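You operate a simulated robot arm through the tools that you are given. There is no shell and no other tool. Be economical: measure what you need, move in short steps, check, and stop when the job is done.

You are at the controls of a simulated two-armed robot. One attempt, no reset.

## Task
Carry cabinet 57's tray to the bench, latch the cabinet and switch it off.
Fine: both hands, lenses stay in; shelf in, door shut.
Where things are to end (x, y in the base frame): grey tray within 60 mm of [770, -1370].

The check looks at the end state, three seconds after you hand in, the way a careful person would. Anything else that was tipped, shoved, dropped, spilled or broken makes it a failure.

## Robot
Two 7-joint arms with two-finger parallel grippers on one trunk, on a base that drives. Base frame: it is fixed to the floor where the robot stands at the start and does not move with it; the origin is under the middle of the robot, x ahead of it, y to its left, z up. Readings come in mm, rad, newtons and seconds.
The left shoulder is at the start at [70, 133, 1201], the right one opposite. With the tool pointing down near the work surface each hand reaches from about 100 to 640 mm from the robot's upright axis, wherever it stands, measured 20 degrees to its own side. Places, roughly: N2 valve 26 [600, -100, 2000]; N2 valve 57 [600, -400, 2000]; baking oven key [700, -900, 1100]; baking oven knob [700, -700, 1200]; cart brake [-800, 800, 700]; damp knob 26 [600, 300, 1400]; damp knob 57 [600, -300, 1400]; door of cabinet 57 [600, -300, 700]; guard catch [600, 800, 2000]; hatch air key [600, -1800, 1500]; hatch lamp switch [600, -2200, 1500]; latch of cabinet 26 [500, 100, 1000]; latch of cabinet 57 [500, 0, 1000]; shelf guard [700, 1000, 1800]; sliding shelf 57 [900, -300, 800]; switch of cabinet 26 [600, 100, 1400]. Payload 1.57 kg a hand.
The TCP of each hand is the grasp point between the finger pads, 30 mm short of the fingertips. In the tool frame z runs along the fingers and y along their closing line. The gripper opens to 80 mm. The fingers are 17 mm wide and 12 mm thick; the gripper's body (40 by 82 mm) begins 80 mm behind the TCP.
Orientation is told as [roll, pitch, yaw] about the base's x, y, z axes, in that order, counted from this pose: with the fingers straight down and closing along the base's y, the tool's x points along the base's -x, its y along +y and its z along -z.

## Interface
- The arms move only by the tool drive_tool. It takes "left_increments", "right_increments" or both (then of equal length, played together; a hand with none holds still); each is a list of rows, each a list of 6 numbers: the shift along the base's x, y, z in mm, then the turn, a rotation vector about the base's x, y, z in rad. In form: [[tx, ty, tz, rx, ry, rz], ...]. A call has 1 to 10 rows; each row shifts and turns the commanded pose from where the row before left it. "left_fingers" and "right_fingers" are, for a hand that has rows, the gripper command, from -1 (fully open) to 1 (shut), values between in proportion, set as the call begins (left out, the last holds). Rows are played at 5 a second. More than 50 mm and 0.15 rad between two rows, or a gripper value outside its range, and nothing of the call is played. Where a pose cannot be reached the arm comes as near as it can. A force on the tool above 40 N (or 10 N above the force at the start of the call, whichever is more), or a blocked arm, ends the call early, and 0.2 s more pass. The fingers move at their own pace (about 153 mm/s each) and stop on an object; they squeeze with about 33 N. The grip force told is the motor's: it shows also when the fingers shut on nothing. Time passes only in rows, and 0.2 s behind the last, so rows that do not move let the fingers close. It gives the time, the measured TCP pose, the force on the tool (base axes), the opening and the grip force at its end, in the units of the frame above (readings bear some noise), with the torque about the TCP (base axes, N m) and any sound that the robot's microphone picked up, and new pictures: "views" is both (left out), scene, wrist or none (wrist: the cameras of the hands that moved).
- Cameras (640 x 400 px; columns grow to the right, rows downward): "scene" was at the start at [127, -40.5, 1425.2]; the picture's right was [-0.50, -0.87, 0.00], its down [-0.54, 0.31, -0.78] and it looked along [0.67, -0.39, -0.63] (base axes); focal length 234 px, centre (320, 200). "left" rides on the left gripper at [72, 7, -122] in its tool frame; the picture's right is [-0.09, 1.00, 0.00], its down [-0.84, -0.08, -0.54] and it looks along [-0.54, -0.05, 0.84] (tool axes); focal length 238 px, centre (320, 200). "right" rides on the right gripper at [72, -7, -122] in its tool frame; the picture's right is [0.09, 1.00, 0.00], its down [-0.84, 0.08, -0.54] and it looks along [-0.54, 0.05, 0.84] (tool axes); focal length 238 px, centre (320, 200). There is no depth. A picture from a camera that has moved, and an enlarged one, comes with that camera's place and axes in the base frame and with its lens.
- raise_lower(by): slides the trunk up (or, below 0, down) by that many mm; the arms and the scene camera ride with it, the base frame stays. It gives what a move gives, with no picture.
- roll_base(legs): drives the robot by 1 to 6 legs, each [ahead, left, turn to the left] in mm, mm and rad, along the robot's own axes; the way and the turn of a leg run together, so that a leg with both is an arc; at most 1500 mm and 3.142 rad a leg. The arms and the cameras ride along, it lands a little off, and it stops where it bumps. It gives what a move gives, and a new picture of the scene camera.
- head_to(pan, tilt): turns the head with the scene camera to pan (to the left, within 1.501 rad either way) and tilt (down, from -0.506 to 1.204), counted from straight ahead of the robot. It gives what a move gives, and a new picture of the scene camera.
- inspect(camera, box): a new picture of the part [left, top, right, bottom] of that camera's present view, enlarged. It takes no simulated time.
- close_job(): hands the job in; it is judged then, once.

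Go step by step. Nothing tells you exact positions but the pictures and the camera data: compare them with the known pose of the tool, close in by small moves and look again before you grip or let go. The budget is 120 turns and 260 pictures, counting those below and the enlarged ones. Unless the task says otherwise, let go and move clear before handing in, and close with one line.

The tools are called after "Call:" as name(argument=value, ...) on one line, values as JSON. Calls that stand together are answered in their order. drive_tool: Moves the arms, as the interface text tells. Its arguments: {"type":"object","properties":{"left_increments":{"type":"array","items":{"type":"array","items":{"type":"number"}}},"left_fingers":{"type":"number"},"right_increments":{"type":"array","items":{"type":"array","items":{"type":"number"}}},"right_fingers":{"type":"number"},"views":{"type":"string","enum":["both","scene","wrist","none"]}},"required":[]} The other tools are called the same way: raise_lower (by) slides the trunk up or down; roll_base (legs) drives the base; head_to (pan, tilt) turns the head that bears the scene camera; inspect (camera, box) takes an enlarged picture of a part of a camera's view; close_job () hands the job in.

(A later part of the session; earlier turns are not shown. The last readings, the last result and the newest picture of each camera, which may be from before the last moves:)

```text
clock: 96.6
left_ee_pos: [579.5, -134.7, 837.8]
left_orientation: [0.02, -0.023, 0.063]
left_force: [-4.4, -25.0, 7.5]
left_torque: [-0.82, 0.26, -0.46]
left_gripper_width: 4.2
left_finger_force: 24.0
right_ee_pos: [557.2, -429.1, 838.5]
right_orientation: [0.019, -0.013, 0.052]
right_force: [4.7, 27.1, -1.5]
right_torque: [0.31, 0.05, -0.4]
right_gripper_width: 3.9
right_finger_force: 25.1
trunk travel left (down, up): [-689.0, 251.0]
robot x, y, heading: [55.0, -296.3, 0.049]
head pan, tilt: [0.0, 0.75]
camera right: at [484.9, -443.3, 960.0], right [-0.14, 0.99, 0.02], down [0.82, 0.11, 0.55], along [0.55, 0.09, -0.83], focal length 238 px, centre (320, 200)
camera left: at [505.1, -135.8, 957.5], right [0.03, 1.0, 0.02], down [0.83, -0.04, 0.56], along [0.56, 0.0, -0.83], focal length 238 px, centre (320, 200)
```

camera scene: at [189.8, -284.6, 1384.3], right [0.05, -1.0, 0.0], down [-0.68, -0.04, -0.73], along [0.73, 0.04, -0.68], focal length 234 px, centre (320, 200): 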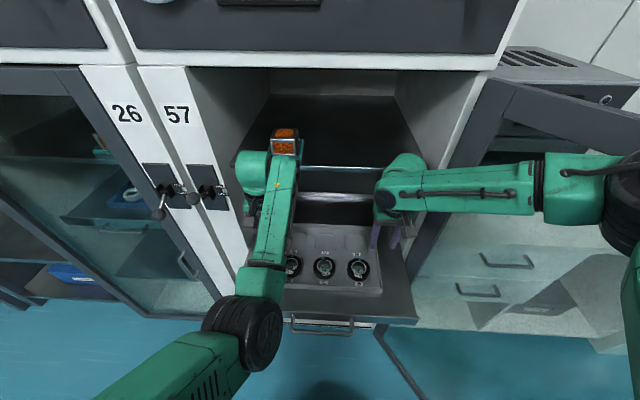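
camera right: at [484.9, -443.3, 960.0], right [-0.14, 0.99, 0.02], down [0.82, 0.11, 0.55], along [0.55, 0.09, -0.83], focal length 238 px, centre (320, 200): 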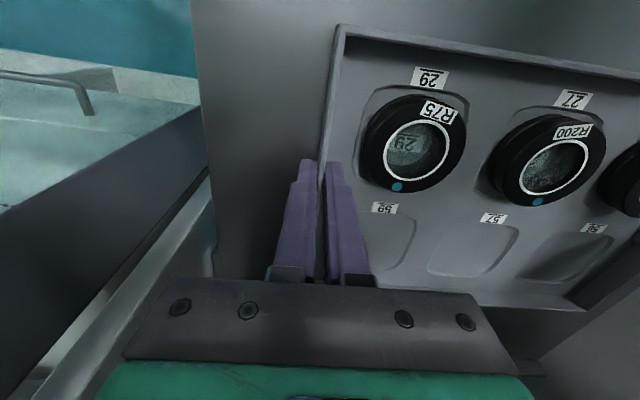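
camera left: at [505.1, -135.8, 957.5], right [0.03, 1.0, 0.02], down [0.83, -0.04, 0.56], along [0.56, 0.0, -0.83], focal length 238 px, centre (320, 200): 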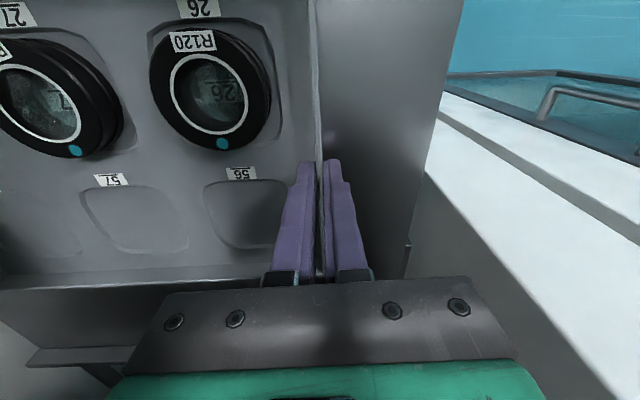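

Gripped deeper; the arms pull slightly apart, so I relax them inward a little and lift slowly.

Call:
drive_tool(left_increments=[[0, -1.5, 0, 0, 0, 0], [0, 0, 0, 0, 0, 0]], right_increments=[[0, 1.5, 0, 0, 0, 0], [0, 0, 0, 0, 0, 0]], views="none")

Call:
raise_lower(by=12)

```text
clock: 97.2
left_ee_pos: [579.5, -134.5, 838.3]
left_orientation: [0.021, -0.022, 0.068]
left_force: [-4.7, -20.5, 4.6]
left_torque: [-0.8, 0.29, -0.41]
left_gripper_width: 4.3
left_finger_force: 24.8
right_ee_pos: [557.7, -430.4, 837.7]
right_orientation: [0.018, -0.015, 0.051]
right_force: [4.8, 22.2, -0.9]
right_torque: [0.25, -0.12, -0.46]
right_gripper_width: 3.7
right_finger_force: 24.5
trunk travel left (down, up): [-689.0, 251.0]
robot x, y, heading: [56.7, -297.3, 0.052]
head pan, tilt: [0.0, 0.75]
```

```text
clock: 97.8
left_ee_pos: [580.6, -136.5, 849.2]
left_orientation: [0.021, -0.022, 0.066]
left_force: [-4.0, -20.2, -0.3]
left_torque: [-0.82, 0.06, -0.43]
left_gripper_width: 4.0
left_finger_force: 24.9
right_ee_pos: [557.2, -428.8, 849.9]
right_orientation: [0.017, -0.011, 0.05]
right_force: [3.9, 20.6, -3.9]
right_torque: [0.21, -0.05, -0.45]
right_gripper_width: 4.0
right_finger_force: 25.2
trunk travel left (down, up): [-701.0, 239.0]
robot x, y, heading: [56.1, -295.4, 0.053]
head pan, tilt: [0.0, 0.75]
```

Call:
raise_lower(by=30)

Call:
inspect(camera="scene", box=[200, 120, 460, 340])

```text
clock: 98.5
left_ee_pos: [579.3, -135.3, 878.9]
left_orientation: [0.023, -0.019, 0.065]
left_force: [-4.9, -20.9, 0.2]
left_torque: [-0.76, 0.14, -0.47]
left_gripper_width: 4.3
left_finger_force: 25.4
right_ee_pos: [558.4, -429.7, 880.6]
right_orientation: [0.02, -0.012, 0.052]
right_force: [4.5, 20.5, -4.9]
right_torque: [0.23, -0.12, -0.41]
right_gripper_width: 3.8
right_finger_force: 24.5
trunk travel left (down, up): [-731.0, 209.0]
robot x, y, heading: [57.7, -294.8, 0.051]
head pan, tilt: [0.0, 0.75]
```

```text
1.82 times, centred on (330, 230) of scene
camera zoom: at [191.8, -286.9, 1375.1], right [0.05, -1.0, 0.0], down [-0.68, -0.03, -0.73], along [0.73, 0.04, -0.68], focal length 425 px, centre (302, 146)
```

zoom: 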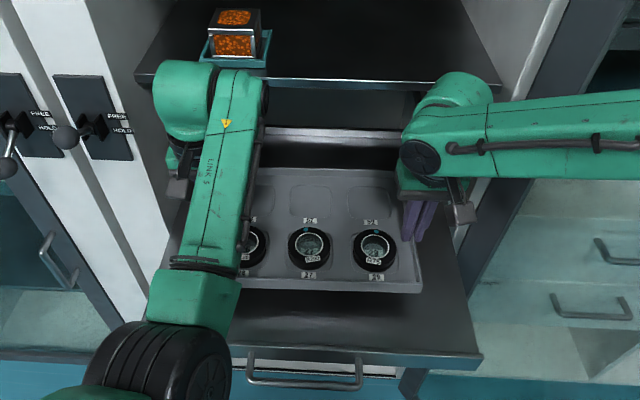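

The tray is lifted level with all lenses in. I roll back clear of the shelf and then look at the way to the bench.

Call:
roll_base(legs=[[-350, 0, 0]])

Call:
head_to(pan=-1.5, tilt=0.6)

Call:
head_to(pan=-0.9, tilt=0.5)

```text
clock: 100.8
left_ee_pos: [230.5, -152.1, 879.6]
left_orientation: [0.02, -0.021, 0.068]
left_force: [-4.6, -20.4, -0.6]
left_torque: [-0.75, 0.06, -0.45]
left_gripper_width: 4.3
left_finger_force: 25.3
right_ee_pos: [208.6, -447.5, 879.7]
right_orientation: [0.017, -0.012, 0.051]
right_force: [4.2, 20.0, -3.8]
right_torque: [0.2, -0.13, -0.47]
right_gripper_width: 4.2
right_finger_force: 25.0
trunk travel left (down, up): [-731.0, 209.0]
robot x, y, heading: [-293.4, -313.8, 0.053]
head pan, tilt: [0.0, 0.75]
camera scene: at [-157.8, -304.9, 1375.0], right [0.05, -1.0, 0.0], down [-0.68, -0.04, -0.73], along [0.73, 0.04, -0.68], focal length 234 px, centre (320, 200)
```

scene: 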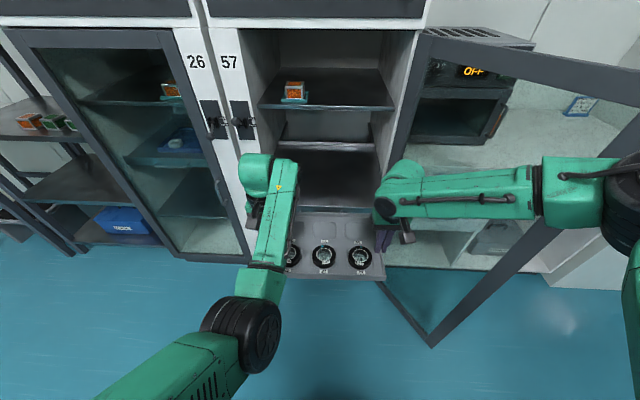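

```text
clock: 102.4
left_ee_pos: [230.6, -151.2, 879.7]
left_orientation: [0.022, -0.023, 0.066]
left_force: [-2.8, -12.0, 0.2]
left_torque: [-0.57, 0.2, -0.43]
left_gripper_width: 4.4
left_finger_force: 24.9
right_ee_pos: [208.3, -447.6, 880.4]
right_orientation: [0.018, -0.011, 0.054]
right_force: [3.3, 12.4, -3.7]
right_torque: [0.05, -0.26, -0.43]
right_gripper_width: 3.9
right_finger_force: 25.1
trunk travel left (down, up): [-731.0, 209.0]
robot x, y, heading: [-298.1, -313.2, 0.057]
head pan, tilt: [-1.499, 0.6]
camera scene: at [-230.2, -397.0, 1388.0], right [-0.99, -0.12, 0.0], down [-0.07, 0.56, -0.82], along [0.1, -0.82, -0.57], focal length 234 px, centre (320, 200)
```

scene: 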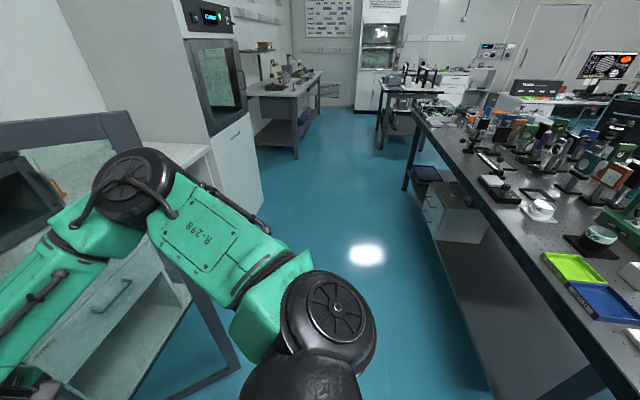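

```text
clock: 103.4
left_ee_pos: [229.7, -152.0, 879.1]
left_orientation: [0.021, -0.02, 0.067]
left_force: [-4.3, -13.9, 0.1]
left_torque: [-0.61, 0.09, -0.49]
left_gripper_width: 4.4
left_finger_force: 25.0
right_ee_pos: [207.2, -447.8, 880.1]
right_orientation: [0.017, -0.011, 0.055]
right_force: [4.2, 14.2, -4.4]
right_torque: [0.06, -0.11, -0.4]
right_gripper_width: 4.1
right_finger_force: 24.3
trunk travel left (down, up): [-731.0, 209.0]
robot x, y, heading: [-293.9, -317.0, 0.052]
head pan, tilt: [-0.901, 0.499]
camera scene: at [-181.2, -377.6, 1397.1], right [-0.75, -0.66, 0.0], down [-0.32, 0.36, -0.88], along [0.58, -0.66, -0.48], focal length 234 px, centre (320, 200)
```

scene: 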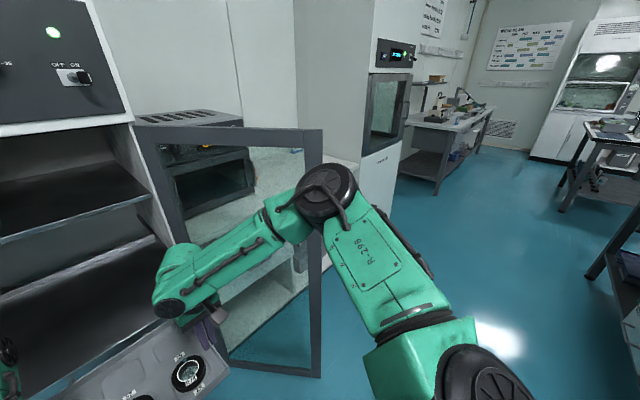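

The optics table edge is at x≈-750 and the door edge at ≈[200,-815]; there is room to turn right in place and drive along the aisle. I turn first.

Call:
roll_base(legs=[[0, 0, -0.8], [0, 0, -0.82]])

Call:
head_to(pan=0.4, tilt=0.7)

```text
clock: 108.0
left_ee_pos: [-160.3, -847.1, 879.6]
left_orientation: [0.02, -0.022, -1.555]
left_force: [-13.5, 4.2, -1.0]
left_torque: [0.07, 0.58, -0.45]
left_gripper_width: 4.1
left_finger_force: 24.6
right_ee_pos: [-452.7, -809.3, 879.8]
right_orientation: [0.016, -0.012, -1.569]
right_force: [14.0, -5.2, -4.1]
right_torque: [-0.09, -0.09, -0.41]
right_gripper_width: 3.9
right_finger_force: 25.1
trunk travel left (down, up): [-731.0, 209.0]
robot x, y, heading: [-297.2, -314.7, -1.566]
head pan, tilt: [-0.901, 0.499]
camera scene: at [-363.4, -419.5, 1397.1], right [-0.62, 0.78, 0.0], down [0.37, 0.3, -0.88], along [-0.69, -0.55, -0.48], focal length 234 px, centre (320, 200)
```

scene: 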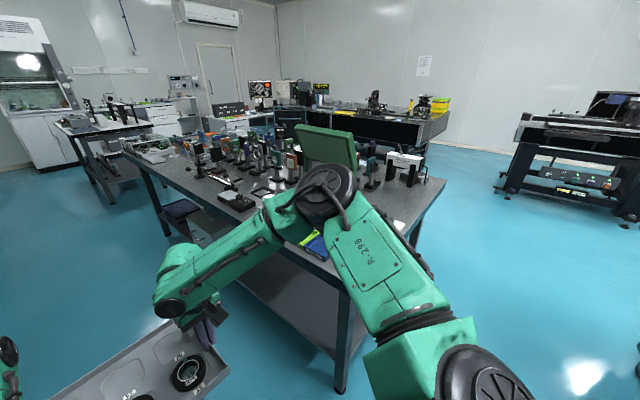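

```text
clock: 109.5
left_ee_pos: [-161.7, -847.4, 879.9]
left_orientation: [0.022, -0.022, -1.554]
left_force: [-9.5, 3.9, 0.8]
left_torque: [0.24, 0.48, -0.45]
left_gripper_width: 4.3
left_finger_force: 25.1
right_ee_pos: [-453.8, -809.3, 880.5]
right_orientation: [0.018, -0.013, -1.569]
right_force: [9.6, -3.3, -3.7]
right_torque: [-0.23, 0.01, -0.45]
right_gripper_width: 3.9
right_finger_force: 24.6
trunk travel left (down, up): [-731.0, 209.0]
robot x, y, heading: [-295.3, -315.4, -1.57]
head pan, tilt: [0.4, 0.7]
camera scene: at [-259.3, -441.2, 1379.4], right [-0.92, -0.39, 0.0], down [-0.25, 0.59, -0.76], along [0.3, -0.7, -0.64], focal length 234 px, centre (320, 200)
```

scene: 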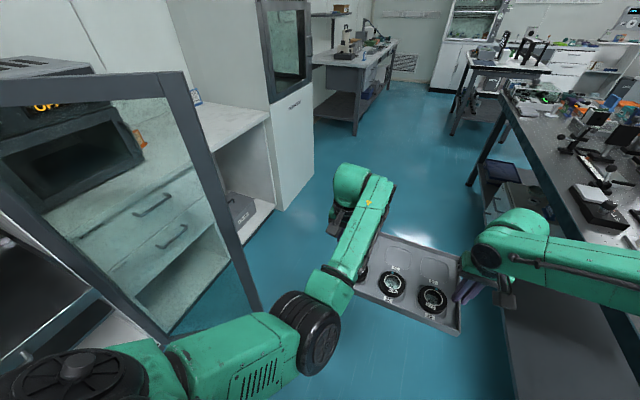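

Turned safely. I shift left away from the optics table, then drive along the aisle.

Call:
roll_base(legs=[[0, 130, 0], [450, 0, 0]])

```text
clock: 113.1
left_ee_pos: [-31.0, -1293.5, 880.0]
left_orientation: [0.021, -0.022, -1.556]
left_force: [-10.5, 4.0, -0.7]
left_torque: [0.07, 0.55, -0.39]
left_gripper_width: 4.0
left_finger_force: 24.6
right_ee_pos: [-324.1, -1256.5, 882.0]
right_orientation: [0.018, -0.014, -1.569]
right_force: [10.2, -4.3, -3.7]
right_torque: [-0.11, 0.01, -0.43]
right_gripper_width: 4.0
right_finger_force: 24.5
trunk travel left (down, up): [-731.0, 209.0]
robot x, y, heading: [-165.9, -762.7, -1.569]
head pan, tilt: [0.4, 0.7]
camera scene: at [-130.7, -886.9, 1379.4], right [-0.92, -0.39, 0.0], down [-0.25, 0.59, -0.76], along [0.3, -0.7, -0.64], focal length 234 px, centre (320, 200)
```

scene: 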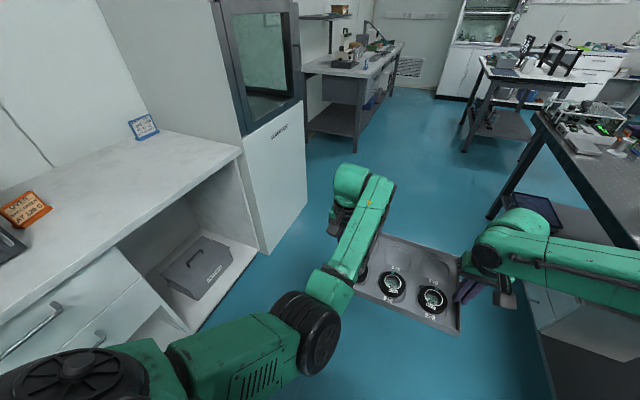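

The aisle is clear. I continue past the door, then turn left to face the bench.

Call:
roll_base(legs=[[480, 0, 0], [0, 0, 0.8], [0, 0, 0.77]])

Call:
head_to(pan=-0.2, tilt=0.6)

Call:
raise_lower(by=150)

Call:
inspect(camera="scene", box=[0, 0, 640, 400])

```text
clock: 120.0
left_ee_pos: [368.4, -1113.4, 880.1]
left_orientation: [0.023, -0.02, 0.004]
left_force: [-4.5, -9.0, -0.6]
left_torque: [-0.48, 0.1, -0.43]
left_gripper_width: 4.0
left_finger_force: 24.6
right_ee_pos: [329.4, -1406.6, 880.7]
right_orientation: [0.018, -0.013, -0.007]
right_force: [3.7, 9.6, -4.2]
right_torque: [-0.03, -0.1, -0.42]
right_gripper_width: 4.0
right_finger_force: 25.1
trunk travel left (down, up): [-731.0, 209.0]
robot x, y, heading: [-160.5, -1245.3, -0.003]
head pan, tilt: [0.4, 0.7]
camera scene: at [-32.8, -1209.3, 1379.4], right [0.38, -0.92, 0.0], down [-0.6, -0.25, -0.76], along [0.71, 0.29, -0.64], focal length 234 px, centre (320, 200)
```

scene: 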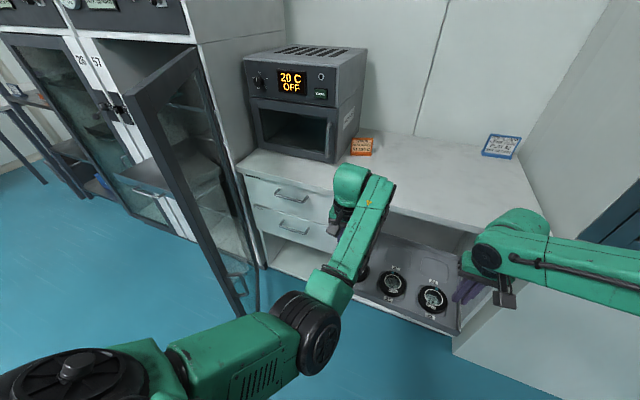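

```text
clock: 121.0
left_ee_pos: [369.3, -1113.2, 879.6]
left_orientation: [0.02, -0.021, 0.006]
left_force: [-5.1, -6.7, -0.6]
left_torque: [-0.45, 0.2, -0.41]
left_gripper_width: 3.9
left_finger_force: 24.3
right_ee_pos: [329.6, -1406.4, 879.8]
right_orientation: [0.02, -0.011, -0.007]
right_force: [4.3, 6.9, -4.6]
right_torque: [-0.08, -0.19, -0.45]
right_gripper_width: 3.9
right_finger_force: 24.4
trunk travel left (down, up): [-731.0, 209.0]
robot x, y, heading: [-166.0, -1243.6, -0.011]
head pan, tilt: [-0.201, 0.6]
camera scene: at [-24.8, -1259.8, 1388.0], right [-0.21, -0.98, 0.0], down [-0.55, 0.12, -0.82], along [0.81, -0.17, -0.57], focal length 234 px, centre (320, 200)
```

scene: 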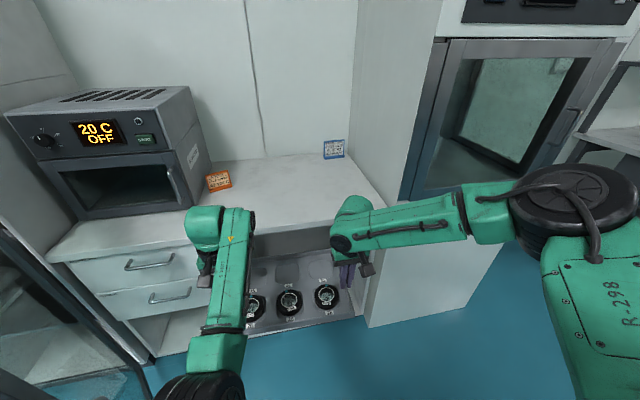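

```text
clock: 122.8
left_ee_pos: [369.5, -1113.0, 1029.6]
left_orientation: [0.022, -0.021, 0.006]
left_force: [-4.0, -8.6, -2.3]
left_torque: [-0.47, 0.01, -0.43]
left_gripper_width: 4.1
left_finger_force: 25.3
right_ee_pos: [330.0, -1406.4, 1029.8]
right_orientation: [0.017, -0.014, -0.009]
right_force: [4.0, 8.3, -4.1]
right_torque: [-0.04, -0.01, -0.44]
right_gripper_width: 4.1
right_finger_force: 24.1
trunk travel left (down, up): [-881.0, 59.0]
robot x, y, heading: [-162.7, -1241.1, -0.009]
head pan, tilt: [-0.201, 0.6]
```

```text
1.00 times, centred on (320, 200) of scene
camera zoom: at [-24.6, -1259.9, 1537.9], right [-0.21, -0.98, 0.0], down [-0.55, 0.12, -0.82], along [0.81, -0.17, -0.57], focal length 234 px, centre (320, 200)
```

zoom: 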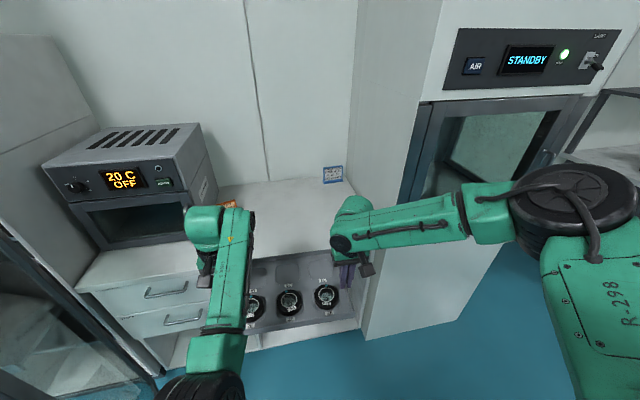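

Bench top ≈860 high, front edge ≈x 580; hatch cabinet front ≈x 614 from y≈-1677. I check how far my own base extends by looking down.

Call:
head_to(pan=0.5, tilt=1.2)

Call:
head_to(pan=1.4, tilt=1.2)

```text
clock: 123.8
left_ee_pos: [368.4, -1112.7, 1030.2]
left_orientation: [0.021, -0.021, 0.004]
left_force: [-3.9, -8.4, -0.2]
left_torque: [-0.48, 0.09, -0.43]
left_gripper_width: 4.2
left_finger_force: 24.8
right_ee_pos: [329.5, -1405.0, 1031.3]
right_orientation: [0.018, -0.011, -0.006]
right_force: [5.1, 8.0, -3.6]
right_torque: [0.0, -0.12, -0.44]
right_gripper_width: 3.9
right_finger_force: 24.2
trunk travel left (down, up): [-881.0, 59.0]
robot x, y, heading: [-164.6, -1242.5, -0.008]
head pan, tilt: [0.499, 1.201]
camera scene: at [-61.8, -1215.3, 1493.5], right [0.47, -0.88, 0.0], down [-0.82, -0.44, -0.36], along [0.32, 0.17, -0.93], focal length 234 px, centre (320, 200)
```

scene: 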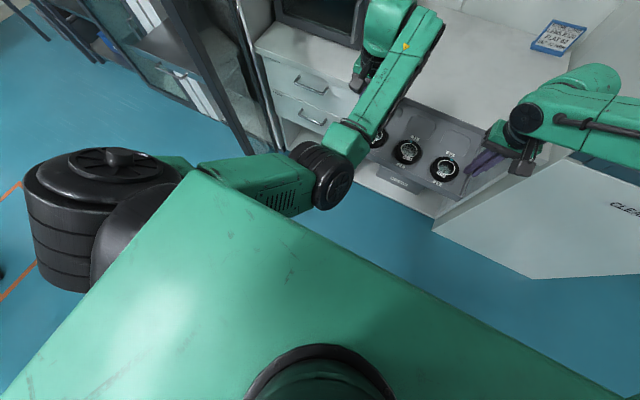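

```text
clock: 125.0
left_ee_pos: [370.4, -1113.9, 1030.2]
left_orientation: [0.021, -0.023, 0.004]
left_force: [-3.7, -7.2, -0.6]
left_torque: [-0.49, 0.07, -0.42]
left_gripper_width: 4.0
left_finger_force: 24.8
right_ee_pos: [329.6, -1407.2, 1030.5]
right_orientation: [0.017, -0.013, -0.006]
right_force: [2.8, 7.8, -3.9]
right_torque: [-0.03, -0.1, -0.43]
right_gripper_width: 4.0
right_finger_force: 24.8
trunk travel left (down, up): [-881.0, 59.0]
robot x, y, heading: [-162.2, -1249.0, -0.008]
head pan, tilt: [1.4, 1.201]
camera scene: at [-101.1, -1186.6, 1493.4], right [0.98, -0.18, 0.0], down [-0.17, -0.92, -0.36], along [0.06, 0.36, -0.93], focal length 234 px, centre (320, 200)
```

scene: 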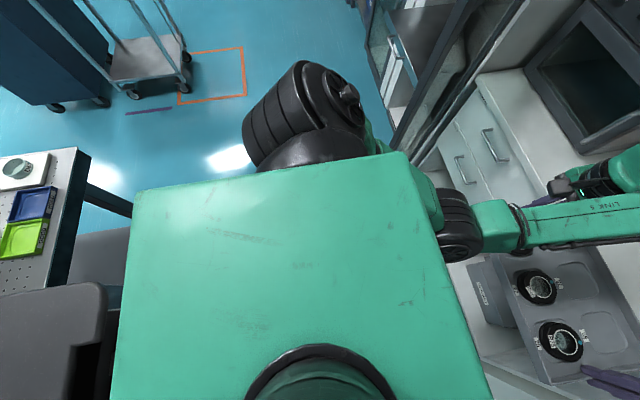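

I turn slightly right (−0.5 rad) so that my right elbow stays clear of the hatch cabinet, and approach the bench diagonally with the tray held high.

Call:
roll_base(legs=[[0, 0, -0.49], [250, 236, 0]])

Call:
head_to(pan=0.0, tilt=0.75)

```text
clock: 128.7
left_ee_pos: [697.0, -1292.5, 1030.1]
left_orientation: [0.026, -0.023, -0.485]
left_force: [-7.6, -4.6, -1.0]
left_torque: [-0.37, 0.25, -0.47]
left_gripper_width: 3.9
left_finger_force: 24.5
right_ee_pos: [524.1, -1531.4, 1030.5]
right_orientation: [0.021, -0.014, -0.5]
right_force: [7.2, 4.2, -4.0]
right_torque: [-0.06, -0.08, -0.44]
right_gripper_width: 3.8
right_finger_force: 24.4
trunk travel left (down, up): [-881.0, 59.0]
robot x, y, heading: [168.6, -1151.7, -0.499]
head pan, tilt: [1.4, 1.201]
camera scene: at [246.5, -1133.5, 1493.6], right [0.78, -0.62, 0.0], down [-0.58, -0.73, -0.36], along [0.23, 0.28, -0.93], focal length 234 px, centre (320, 200)
```

scene: 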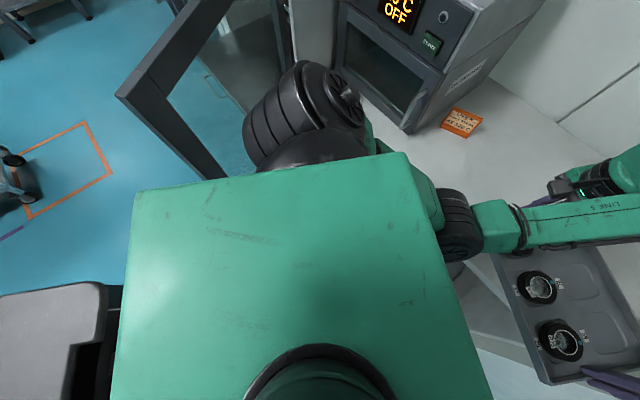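

```text
clock: 130.2
left_ee_pos: [699.3, -1292.8, 1029.9]
left_orientation: [0.021, -0.022, -0.484]
left_force: [-6.6, -5.2, -0.1]
left_torque: [-0.29, 0.42, -0.43]
left_gripper_width: 3.9
left_finger_force: 24.9
right_ee_pos: [525.8, -1529.6, 1029.8]
right_orientation: [0.018, -0.012, -0.498]
right_force: [7.3, 4.0, -3.7]
right_torque: [-0.15, -0.19, -0.42]
right_gripper_width: 3.8
right_finger_force: 24.8
trunk travel left (down, up): [-881.0, 59.0]
robot x, y, heading: [168.1, -1154.1, -0.5]
head pan, tilt: [0.0, 0.75]
camera scene: at [287.2, -1216.4, 1525.1], right [-0.48, -0.88, 0.0], down [-0.6, 0.33, -0.73], along [0.64, -0.35, -0.68], focal length 234 px, centre (320, 200)
```

scene: 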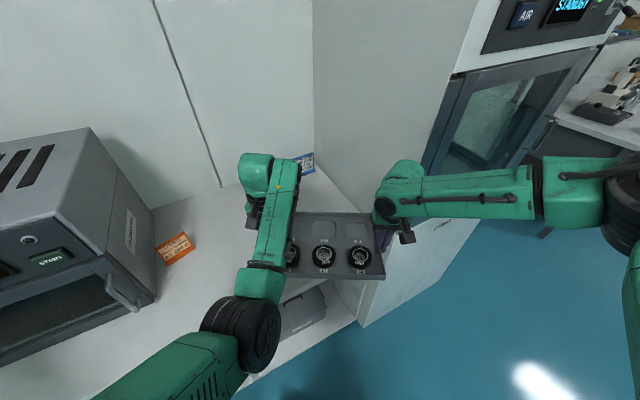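

The tray is over the bench edge, clear of everything. I move on the last ~150 mm in two steps.

Call:
roll_base(legs=[[60, 59, 0], [45, 45, 0]])

```text
clock: 131.9
left_ee_pos: [833.0, -1254.0, 1034.5]
left_orientation: [0.028, -0.028, -0.487]
left_force: [-8.4, -5.2, 0.6]
left_torque: [-0.32, 0.22, -0.44]
left_gripper_width: 4.1
left_finger_force: 24.8
right_ee_pos: [659.1, -1491.5, 1033.0]
right_orientation: [0.026, -0.019, -0.501]
right_force: [6.2, 4.9, -4.4]
right_torque: [-0.07, -0.11, -0.41]
right_gripper_width: 3.8
right_finger_force: 24.2
trunk travel left (down, up): [-881.0, 59.0]
robot x, y, heading: [310.1, -1113.8, -0.501]
head pan, tilt: [0.0, 0.75]
camera scene: at [416.4, -1178.7, 1526.0], right [-0.48, -0.88, -0.01], down [-0.59, 0.33, -0.74], along [0.65, -0.35, -0.68], focal length 234 px, centre (320, 200)
```

scene: 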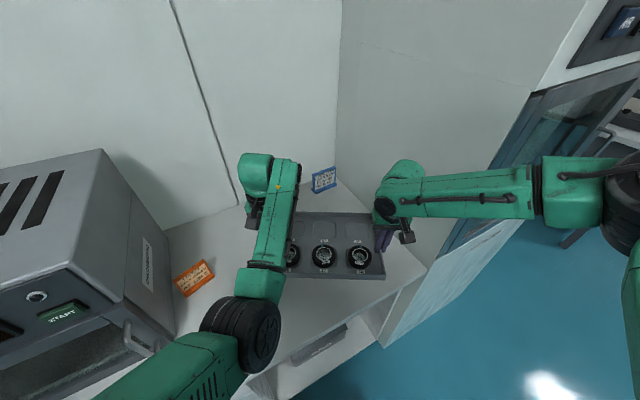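

The reading hints at a slight lean; I check again after settling and look at the left elbow near the oven handle.

Call:
head_to(pan=0.6, tilt=0.95)

```text
clock: 132.9
left_ee_pos: [841.2, -1252.0, 1028.7]
left_orientation: [0.022, -0.02, -0.488]
left_force: [-7.4, -4.3, -0.9]
left_torque: [-0.28, 0.33, -0.45]
left_gripper_width: 4.3
left_finger_force: 25.0
right_ee_pos: [667.8, -1490.4, 1030.3]
right_orientation: [0.019, -0.012, -0.499]
right_force: [7.3, 3.6, -3.7]
right_torque: [-0.14, -0.12, -0.42]
right_gripper_width: 4.0
right_finger_force: 24.8
trunk travel left (down, up): [-881.0, 59.0]
robot x, y, heading: [310.6, -1114.9, -0.498]
head pan, tilt: [0.6, 0.949]
camera scene: at [429.2, -1128.7, 1509.5], right [0.1, -0.99, 0.0], down [-0.81, -0.08, -0.58], along [0.58, 0.06, -0.81], focal length 234 px, centre (320, 200)
```

scene: 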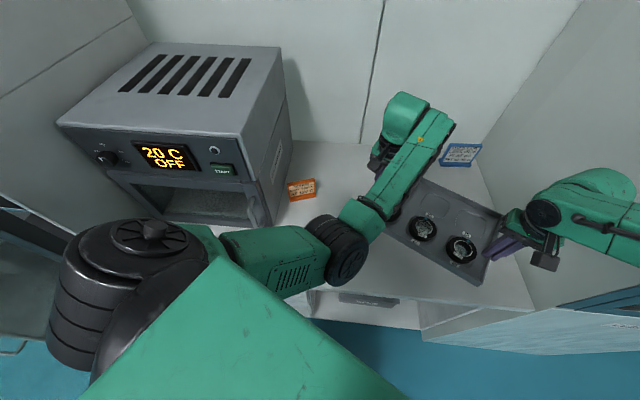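

It was only braking sway; tray centre is at ≈[752,-1369]. I lower it towards the bench, first quickly, then in small steps.

Call:
raise_lower(by=-100)

Call:
raise_lower(by=-15)

Call:
inspect(camera="scene", box=[320, 130, 600, 330])

```text
clock: 134.2
left_ee_pos: [840.6, -1252.3, 929.5]
left_orientation: [0.02, -0.022, -0.487]
left_force: [-7.0, -3.5, 0.3]
left_torque: [-0.26, 0.37, -0.4]
left_gripper_width: 4.0
left_finger_force: 25.0
right_ee_pos: [667.7, -1490.4, 929.8]
right_orientation: [0.019, -0.012, -0.499]
right_force: [7.1, 4.0, -2.8]
right_torque: [-0.12, -0.16, -0.44]
right_gripper_width: 4.0
right_finger_force: 24.7
trunk travel left (down, up): [-781.0, 159.0]
robot x, y, heading: [309.7, -1116.9, -0.498]
head pan, tilt: [0.6, 0.949]
```

```text
clock: 134.8
left_ee_pos: [841.4, -1250.1, 915.9]
left_orientation: [0.021, -0.021, -0.487]
left_force: [-7.0, -3.6, -0.6]
left_torque: [-0.36, 0.24, -0.45]
left_gripper_width: 3.9
left_finger_force: 24.6
right_ee_pos: [667.9, -1489.8, 914.6]
right_orientation: [0.02, -0.011, -0.499]
right_force: [6.7, 4.8, -3.2]
right_torque: [-0.05, -0.03, -0.44]
right_gripper_width: 4.1
right_finger_force: 24.4
trunk travel left (down, up): [-766.0, 174.0]
robot x, y, heading: [309.1, -1111.0, -0.496]
head pan, tilt: [0.6, 0.949]
```

```text
2.00 times, centred on (460, 230) of scene
camera zoom: at [428.1, -1128.6, 1394.6], right [0.1, -0.99, 0.0], down [-0.81, -0.08, -0.58], along [0.58, 0.06, -0.81], focal length 468 px, centre (40, 140)
```

zoom: 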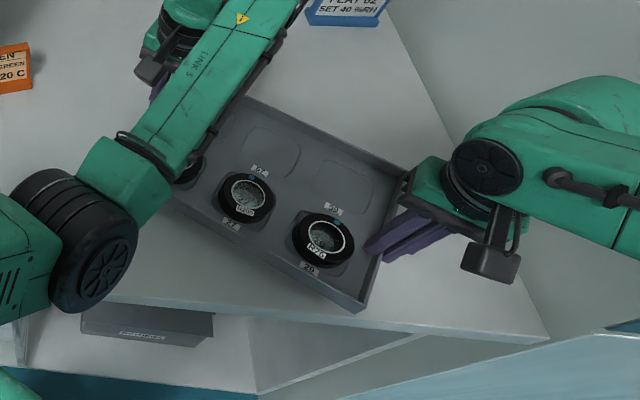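

The front-right tray corner would be only ~6 mm from the bench edge, so I move 18 mm further in.

Call:
roll_base(legs=[[16, 9, 0]])

Call:
raise_lower(by=-10)

Call:
raise_lower(by=-5)

```text
clock: 135.6
left_ee_pos: [856.3, -1251.4, 916.2]
left_orientation: [0.022, -0.024, -0.488]
left_force: [-7.8, -4.4, -0.5]
left_torque: [-0.36, 0.21, -0.42]
left_gripper_width: 3.9
left_finger_force: 24.9
right_ee_pos: [682.3, -1489.0, 917.1]
right_orientation: [0.02, -0.015, -0.5]
right_force: [6.4, 3.9, -2.8]
right_torque: [-0.07, -0.06, -0.44]
right_gripper_width: 3.9
right_finger_force: 24.9
trunk travel left (down, up): [-766.0, 174.0]
robot x, y, heading: [325.9, -1114.7, -0.5]
head pan, tilt: [0.6, 0.949]
camera scene: at [441.4, -1128.2, 1395.1], right [0.1, -0.99, 0.0], down [-0.81, -0.08, -0.58], along [0.58, 0.06, -0.81], focal length 234 px, centre (320, 200)
```

scene: 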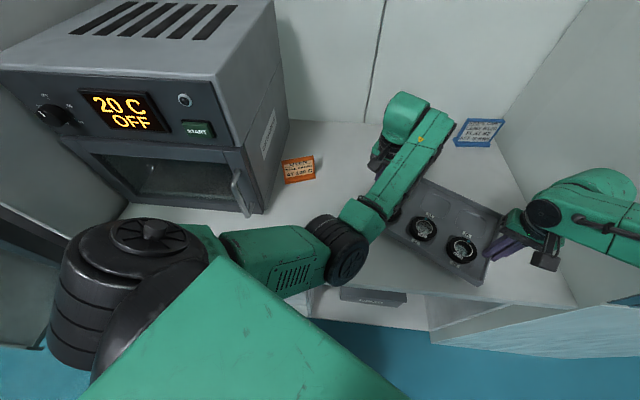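

```text
clock: 136.2
left_ee_pos: [858.7, -1251.2, 904.4]
left_orientation: [0.023, -0.021, -0.488]
left_force: [-5.2, -3.2, -0.1]
left_torque: [-0.31, 0.21, -0.41]
left_gripper_width: 4.1
left_finger_force: 24.6
right_ee_pos: [685.0, -1490.3, 904.5]
right_orientation: [0.02, -0.015, -0.501]
right_force: [5.8, 3.1, -4.3]
right_torque: [-0.07, 0.07, -0.44]
right_gripper_width: 4.0
right_finger_force: 24.6
trunk travel left (down, up): [-756.0, 184.0]
robot x, y, heading: [329.4, -1112.4, -0.5]
head pan, tilt: [0.6, 0.949]
```

```text
clock: 136.7
left_ee_pos: [859.3, -1251.7, 899.2]
left_orientation: [0.022, -0.02, -0.487]
left_force: [-6.7, -3.2, -1.3]
left_torque: [-0.22, 0.36, -0.44]
left_gripper_width: 3.9
left_finger_force: 25.0
right_ee_pos: [685.5, -1490.0, 900.6]
right_orientation: [0.02, -0.013, -0.501]
right_force: [6.0, 3.1, -4.5]
right_torque: [-0.18, -0.19, -0.4]
right_gripper_width: 3.9
right_finger_force: 24.5
trunk travel left (down, up): [-751.0, 189.0]
robot x, y, heading: [326.7, -1109.3, -0.504]
head pan, tilt: [0.6, 0.949]
```

Centre is now ≈[770,-1370]. No contact yet; I keep lowering in 5 mm steps.

Call:
raise_lower(by=-5)

Call:
raise_lower(by=-5)

Call:
raise_lower(by=-5)

Call:
inspect(camera="scene", box=[320, 130, 600, 330])

```text
clock: 137.3
left_ee_pos: [858.3, -1251.6, 898.5]
left_orientation: [0.024, -0.029, -0.488]
left_force: [-1.9, -3.6, 13.4]
left_torque: [-0.42, 0.08, -0.46]
left_gripper_width: 4.2
left_finger_force: 25.4
right_ee_pos: [684.0, -1490.2, 898.6]
right_orientation: [0.019, -0.019, -0.501]
right_force: [8.2, -0.3, 13.3]
right_torque: [-0.15, -0.02, -0.43]
right_gripper_width: 4.0
right_finger_force: 24.2
trunk travel left (down, up): [-746.0, 194.0]
robot x, y, heading: [323.6, -1111.5, -0.506]
head pan, tilt: [0.6, 0.949]
```

```text
clock: 137.9
left_ee_pos: [857.3, -1250.6, 897.3]
left_orientation: [0.026, -0.041, -0.487]
left_force: [-4.9, 1.0, 12.7]
left_torque: [-0.14, 0.83, -0.39]
left_gripper_width: 4.1
left_finger_force: 24.9
right_ee_pos: [684.0, -1489.3, 896.7]
right_orientation: [0.02, -0.029, -0.501]
right_force: [-1.8, 2.3, 12.4]
right_torque: [0.3, 0.76, -0.3]
right_gripper_width: 3.9
right_finger_force: 25.0
trunk travel left (down, up): [-742.0, 198.0]
robot x, y, heading: [323.7, -1114.0, -0.496]
head pan, tilt: [0.6, 0.949]
stopped: the force on the tool passed its limit (the readings are from after the stop); the commanded pose is now the measured one
```

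```text
clock: 138.4
left_ee_pos: [857.3, -1250.1, 896.8]
left_orientation: [0.022, -0.054, -0.488]
left_force: [7.4, -2.9, 31.8]
left_torque: [-0.57, -0.01, -0.62]
left_gripper_width: 4.1
left_finger_force: 25.1
right_ee_pos: [683.8, -1488.7, 897.5]
right_orientation: [0.02, -0.04, -0.501]
right_force: [-0.6, -4.1, 40.2]
right_torque: [-0.06, 0.37, -0.33]
right_gripper_width: 3.9
right_finger_force: 23.7
trunk travel left (down, up): [-737.0, 203.0]
robot x, y, heading: [326.4, -1114.6, -0.501]
head pan, tilt: [0.6, 0.949]
```

```text
2.00 times, centred on (460, 230) of scene
camera zoom: at [436.8, -1123.0, 1367.2], right [0.1, -0.99, 0.0], down [-0.8, -0.08, -0.59], along [0.58, 0.05, -0.81], focal length 468 px, centre (40, 140)
```

zoom: 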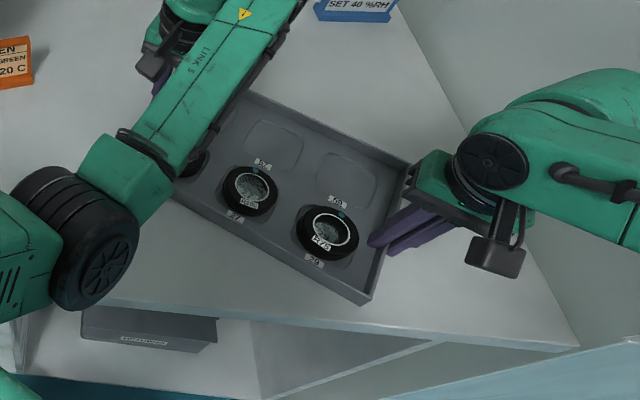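

The tray rests on the bench (top ≈862). I relieve the pressure, then open both hands gently.

Call:
raise_lower(by=9)

Call:
drive_tool(left_increments=[[0, 0, 0, 0, 0, 0], [0, 0, 0, 0, 0, 0]], right_increments=[[0, 0, 0, 0, 0, 0], [0, 0, 0, 0, 0, 0]], left_fingers=0.3, right_fingers=0.3, views="wrist")

```text
clock: 139.0
left_ee_pos: [858.3, -1250.6, 898.1]
left_orientation: [0.023, -0.028, -0.484]
left_force: [-7.0, 1.3, 7.9]
left_torque: [0.08, 1.03, -0.4]
left_gripper_width: 4.3
left_finger_force: 25.1
right_ee_pos: [685.0, -1488.8, 897.2]
right_orientation: [0.019, -0.021, -0.501]
right_force: [4.6, 1.6, 2.1]
right_torque: [-0.26, -0.21, -0.52]
right_gripper_width: 3.8
right_finger_force: 24.9
trunk travel left (down, up): [-746.0, 194.0]
robot x, y, heading: [323.6, -1112.1, -0.502]
head pan, tilt: [0.6, 0.949]
```

```text
clock: 139.6
left_ee_pos: [860.5, -1251.5, 898.6]
left_orientation: [0.022, -0.035, -0.486]
left_force: [0.6, 2.3, 3.4]
left_torque: [0.03, 0.02, -0.05]
left_gripper_width: 25.8
left_finger_force: 0.0
right_ee_pos: [685.6, -1490.6, 898.2]
right_orientation: [0.019, -0.024, -0.498]
right_force: [0.5, 0.1, -0.4]
right_torque: [-0.02, 0.0, 0.03]
right_gripper_width: 28.1
right_finger_force: 0.0
trunk travel left (down, up): [-746.0, 194.0]
robot x, y, heading: [325.1, -1113.3, -0.502]
head pan, tilt: [0.6, 0.949]
camera right: at [617.7, -1463.9, 1018.9], right [0.4, 0.92, 0.02], down [0.76, -0.34, 0.56], along [0.52, -0.21, -0.83], focal length 238 px, centre (320, 200)
camera left: at [795.2, -1212.8, 1016.8], right [0.55, 0.84, 0.03], down [0.68, -0.46, 0.57], along [0.49, -0.29, -0.82], focal length 238 px, centre (320, 200)
```

right: 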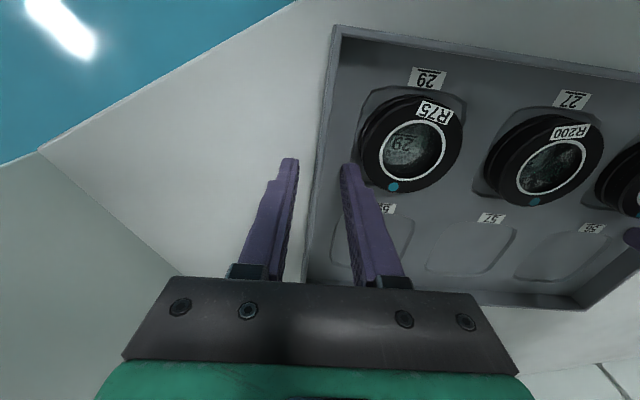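
left: 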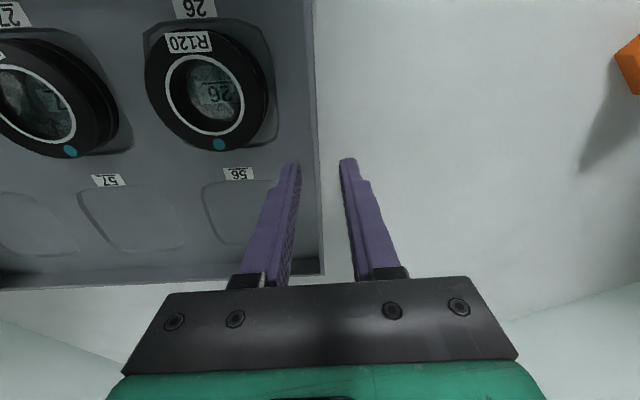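

Released cleanly with all lenses seated. I raise straight up and back off.

Call:
raise_lower(by=130)

Call:
roll_base(legs=[[-357, -337, 0], [0, 0, 0.5]])

Call:
head_to(pan=-0.1, tilt=0.6)

```text
clock: 141.2
left_ee_pos: [860.4, -1252.8, 1028.7]
left_orientation: [0.023, -0.036, -0.486]
left_force: [0.0, -0.8, -0.1]
left_torque: [-0.02, -0.02, 0.03]
left_gripper_width: 28.0
left_finger_force: 0.1
right_ee_pos: [687.3, -1491.4, 1028.5]
right_orientation: [0.019, -0.024, -0.501]
right_force: [-0.4, 0.0, -0.6]
right_torque: [0.02, -0.03, -0.02]
right_gripper_width: 28.0
right_finger_force: 0.0
trunk travel left (down, up): [-876.0, 64.0]
robot x, y, heading: [326.1, -1110.9, -0.501]
head pan, tilt: [0.6, 0.949]
```

```text
clock: 145.5
left_ee_pos: [388.1, -1103.1, 1029.2]
left_orientation: [0.025, -0.035, 0.014]
left_force: [-0.2, 0.3, 0.5]
left_torque: [0.01, 0.01, -0.01]
left_gripper_width: 28.0
left_finger_force: 0.0
right_ee_pos: [349.6, -1394.1, 1028.9]
right_orientation: [0.02, -0.022, 0.001]
right_force: [-0.4, -0.1, 0.4]
right_torque: [0.01, 0.0, 0.01]
right_gripper_width: 28.0
right_finger_force: 0.1
trunk travel left (down, up): [-876.0, 64.0]
robot x, y, heading: [-145.6, -1233.8, -0.004]
head pan, tilt: [0.6, 0.949]
camera scene: at [-34.5, -1193.2, 1504.6], right [0.56, -0.83, 0.0], down [-0.67, -0.46, -0.58], along [0.48, 0.33, -0.81], focal length 234 px, centre (320, 200)
```

scene: 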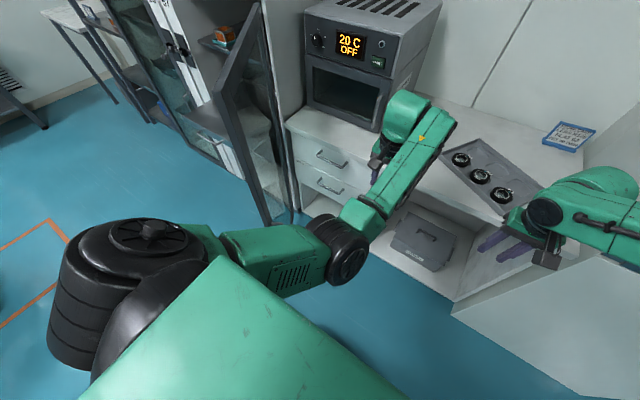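

```text
clock: 146.6
left_ee_pos: [388.4, -1101.2, 1028.0]
left_orientation: [0.023, -0.034, 0.014]
left_force: [-0.1, -0.8, 0.3]
left_torque: [-0.03, -0.01, 0.0]
left_gripper_width: 27.9
left_finger_force: 0.0
right_ee_pos: [350.2, -1395.0, 1028.1]
right_orientation: [0.02, -0.023, -0.002]
right_force: [-0.1, -0.5, 0.4]
right_torque: [0.01, -0.01, 0.02]
right_gripper_width: 28.1
right_finger_force: 0.1
trunk travel left (down, up): [-876.0, 64.0]
robot x, y, heading: [-146.9, -1236.5, 0.002]
head pan, tilt: [-0.099, 0.6]
camera scene: at [-6.4, -1242.3, 1533.0], right [-0.1, -1.0, 0.0], down [-0.56, 0.06, -0.82], along [0.82, -0.08, -0.57], focal length 234 px, centre (320, 200)
```

scene: 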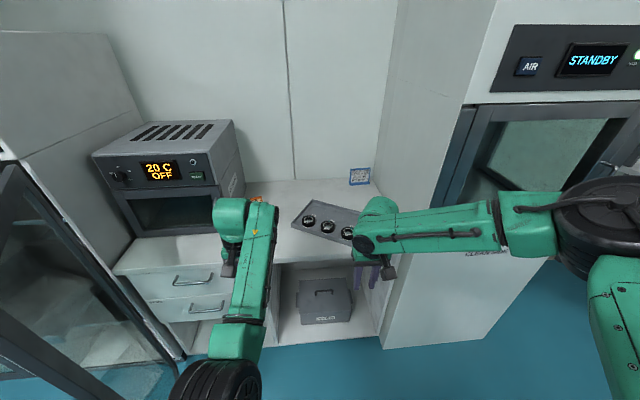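

The tray sits on the bench. I read the signs once in case they matter, and check the tray.

Call:
inspect(camera="scene", box=[240, 150, 400, 250])

Call:
inspect(camera="scene", box=[340, 160, 380, 190])

```text
4.00 times, centred on (320, 200) of scene
camera zoom: at [-6.4, -1242.3, 1533.0], right [-0.1, -1.0, 0.0], down [-0.56, 0.06, -0.82], along [0.82, -0.08, -0.57], focal length 936 px, centre (320, 200)
```

zoom: 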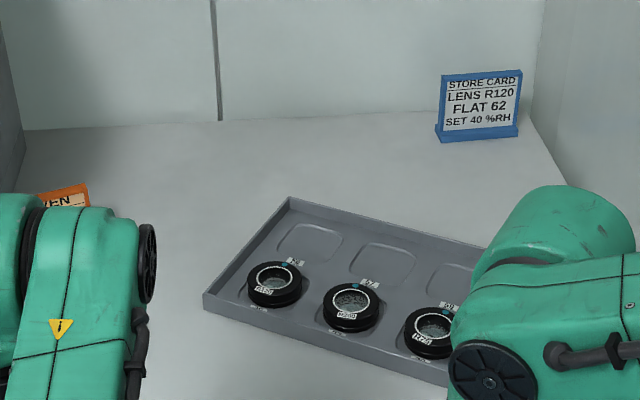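

```text
13.33 times, centred on (360, 175) of scene
camera zoom: at [-6.4, -1242.3, 1533.0], right [-0.1, -1.0, 0.0], down [-0.56, 0.06, -0.82], along [0.82, -0.08, -0.57], focal length 3120 px, centre (-213, 533)
```

zoom: 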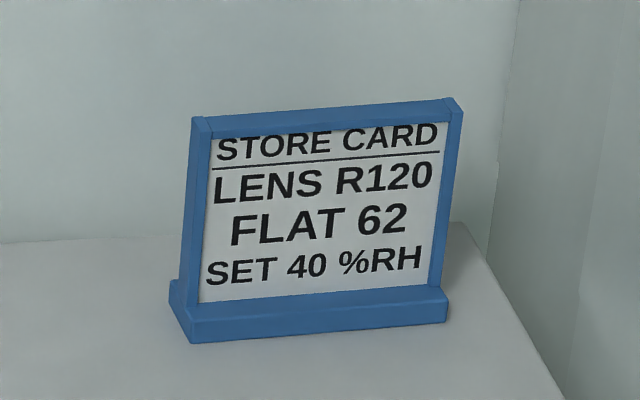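

The card belongs to another job. Now I drive back to cabinet 57 by the same kind of route: back, turn left, along the aisle, turn right.

Call:
roll_base(legs=[[-155, 0, 0], [0, 0, 0.8], [0, 0, 0.77], [500, 0, 0]])

```text
clock: 154.7
left_ee_pos: [-430.7, -200.1, 1030.3]
left_orientation: [0.021, -0.037, 1.581]
left_force: [-0.1, -0.3, -0.5]
left_torque: [0.0, -0.03, 0.03]
left_gripper_width: 28.0
left_finger_force: 0.2
right_ee_pos: [-138.7, -238.6, 1029.2]
right_orientation: [0.02, -0.024, 1.567]
right_force: [0.6, -0.5, 0.4]
right_torque: [0.02, -0.03, 0.01]
right_gripper_width: 27.9
right_finger_force: 0.0
trunk travel left (down, up): [-876.0, 64.0]
robot x, y, heading: [-299.9, -733.7, 1.566]
head pan, tilt: [-0.099, 0.6]
camera scene: at [-286.8, -595.1, 1533.2], right [0.99, -0.1, 0.0], down [-0.06, -0.56, -0.83], along [0.08, 0.82, -0.56], focal length 234 px, centre (320, 200)
```

scene: 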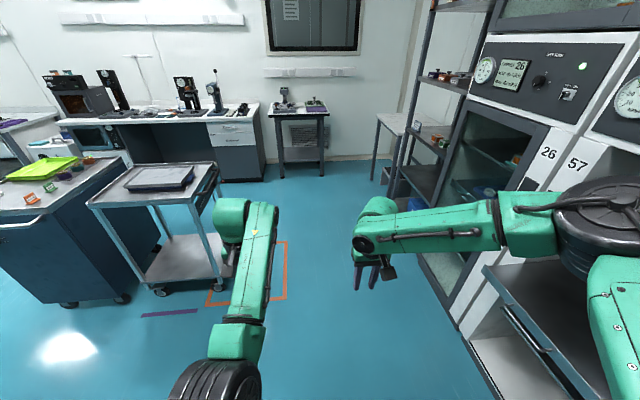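

Call:
roll_base(legs=[[430, 0, 0], [0, 0, -0.8], [0, 0, -0.77]])

Call:
raise_lower(by=-370)

Call:
head_to(pan=0.0, tilt=0.5)

```text
clock: 161.4
left_ee_pos: [237.6, -171.7, 1028.7]
left_orientation: [0.024, -0.035, 0.012]
left_force: [0.3, 0.0, 0.6]
left_torque: [0.02, 0.02, -0.04]
left_gripper_width: 28.1
left_finger_force: 0.1
right_ee_pos: [202.2, -465.4, 1028.4]
right_orientation: [0.019, -0.023, -0.002]
right_force: [0.4, 1.1, -0.2]
right_torque: [0.01, 0.01, 0.02]
right_gripper_width: 28.1
right_finger_force: 0.1
trunk travel left (down, up): [-876.0, 64.0]
robot x, y, heading: [-298.1, -305.1, 0.003]
head pan, tilt: [-0.099, 0.6]
camera scene: at [-156.4, -312.2, 1533.0], right [-0.1, -0.99, 0.0], down [-0.56, 0.06, -0.82], along [0.82, -0.08, -0.57], focal length 234 px, centre (320, 200)
```

scene: 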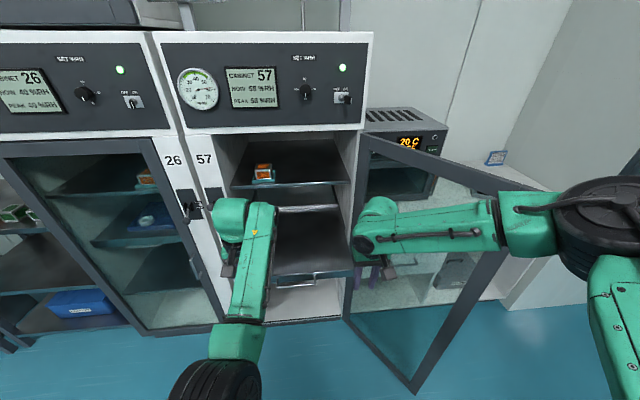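

```text
clock: 165.0
left_ee_pos: [238.0, -171.9, 658.0]
left_orientation: [0.023, -0.034, 0.013]
left_force: [-0.3, 0.0, 0.3]
left_torque: [-0.01, 0.05, -0.02]
left_gripper_width: 28.2
left_finger_force: 0.0
right_ee_pos: [199.8, -466.5, 659.7]
right_orientation: [0.021, -0.022, -0.002]
right_force: [-0.3, 0.1, 1.1]
right_torque: [-0.03, 0.01, 0.01]
right_gripper_width: 28.1
right_finger_force: 0.1
trunk travel left (down, up): [-506.0, 434.0]
robot x, y, heading: [-295.6, -304.7, 0.002]
head pan, tilt: [-0.099, 0.6]
```

```text
clock: 165.7
left_ee_pos: [238.4, -172.8, 659.3]
left_orientation: [0.024, -0.035, 0.012]
left_force: [0.0, 0.4, 0.5]
left_torque: [-0.04, 0.02, -0.04]
left_gripper_width: 27.7
left_finger_force: 0.0
right_ee_pos: [199.7, -465.1, 658.4]
right_orientation: [0.021, -0.022, -0.002]
right_force: [0.4, 0.5, 0.1]
right_torque: [-0.02, 0.01, -0.01]
right_gripper_width: 28.1
right_finger_force: 0.0
trunk travel left (down, up): [-506.0, 434.0]
robot x, y, heading: [-295.7, -306.6, -0.003]
head pan, tilt: [0.0, 0.499]
camera scene: at [-153.6, -304.0, 1172.0], right [0.0, -1.0, 0.0], down [-0.48, 0.0, -0.88], along [0.88, 0.0, -0.48], focal length 234 px, centre (320, 200)
```

scene: 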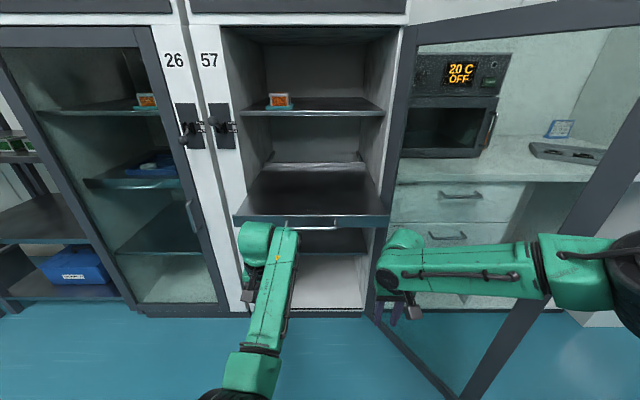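

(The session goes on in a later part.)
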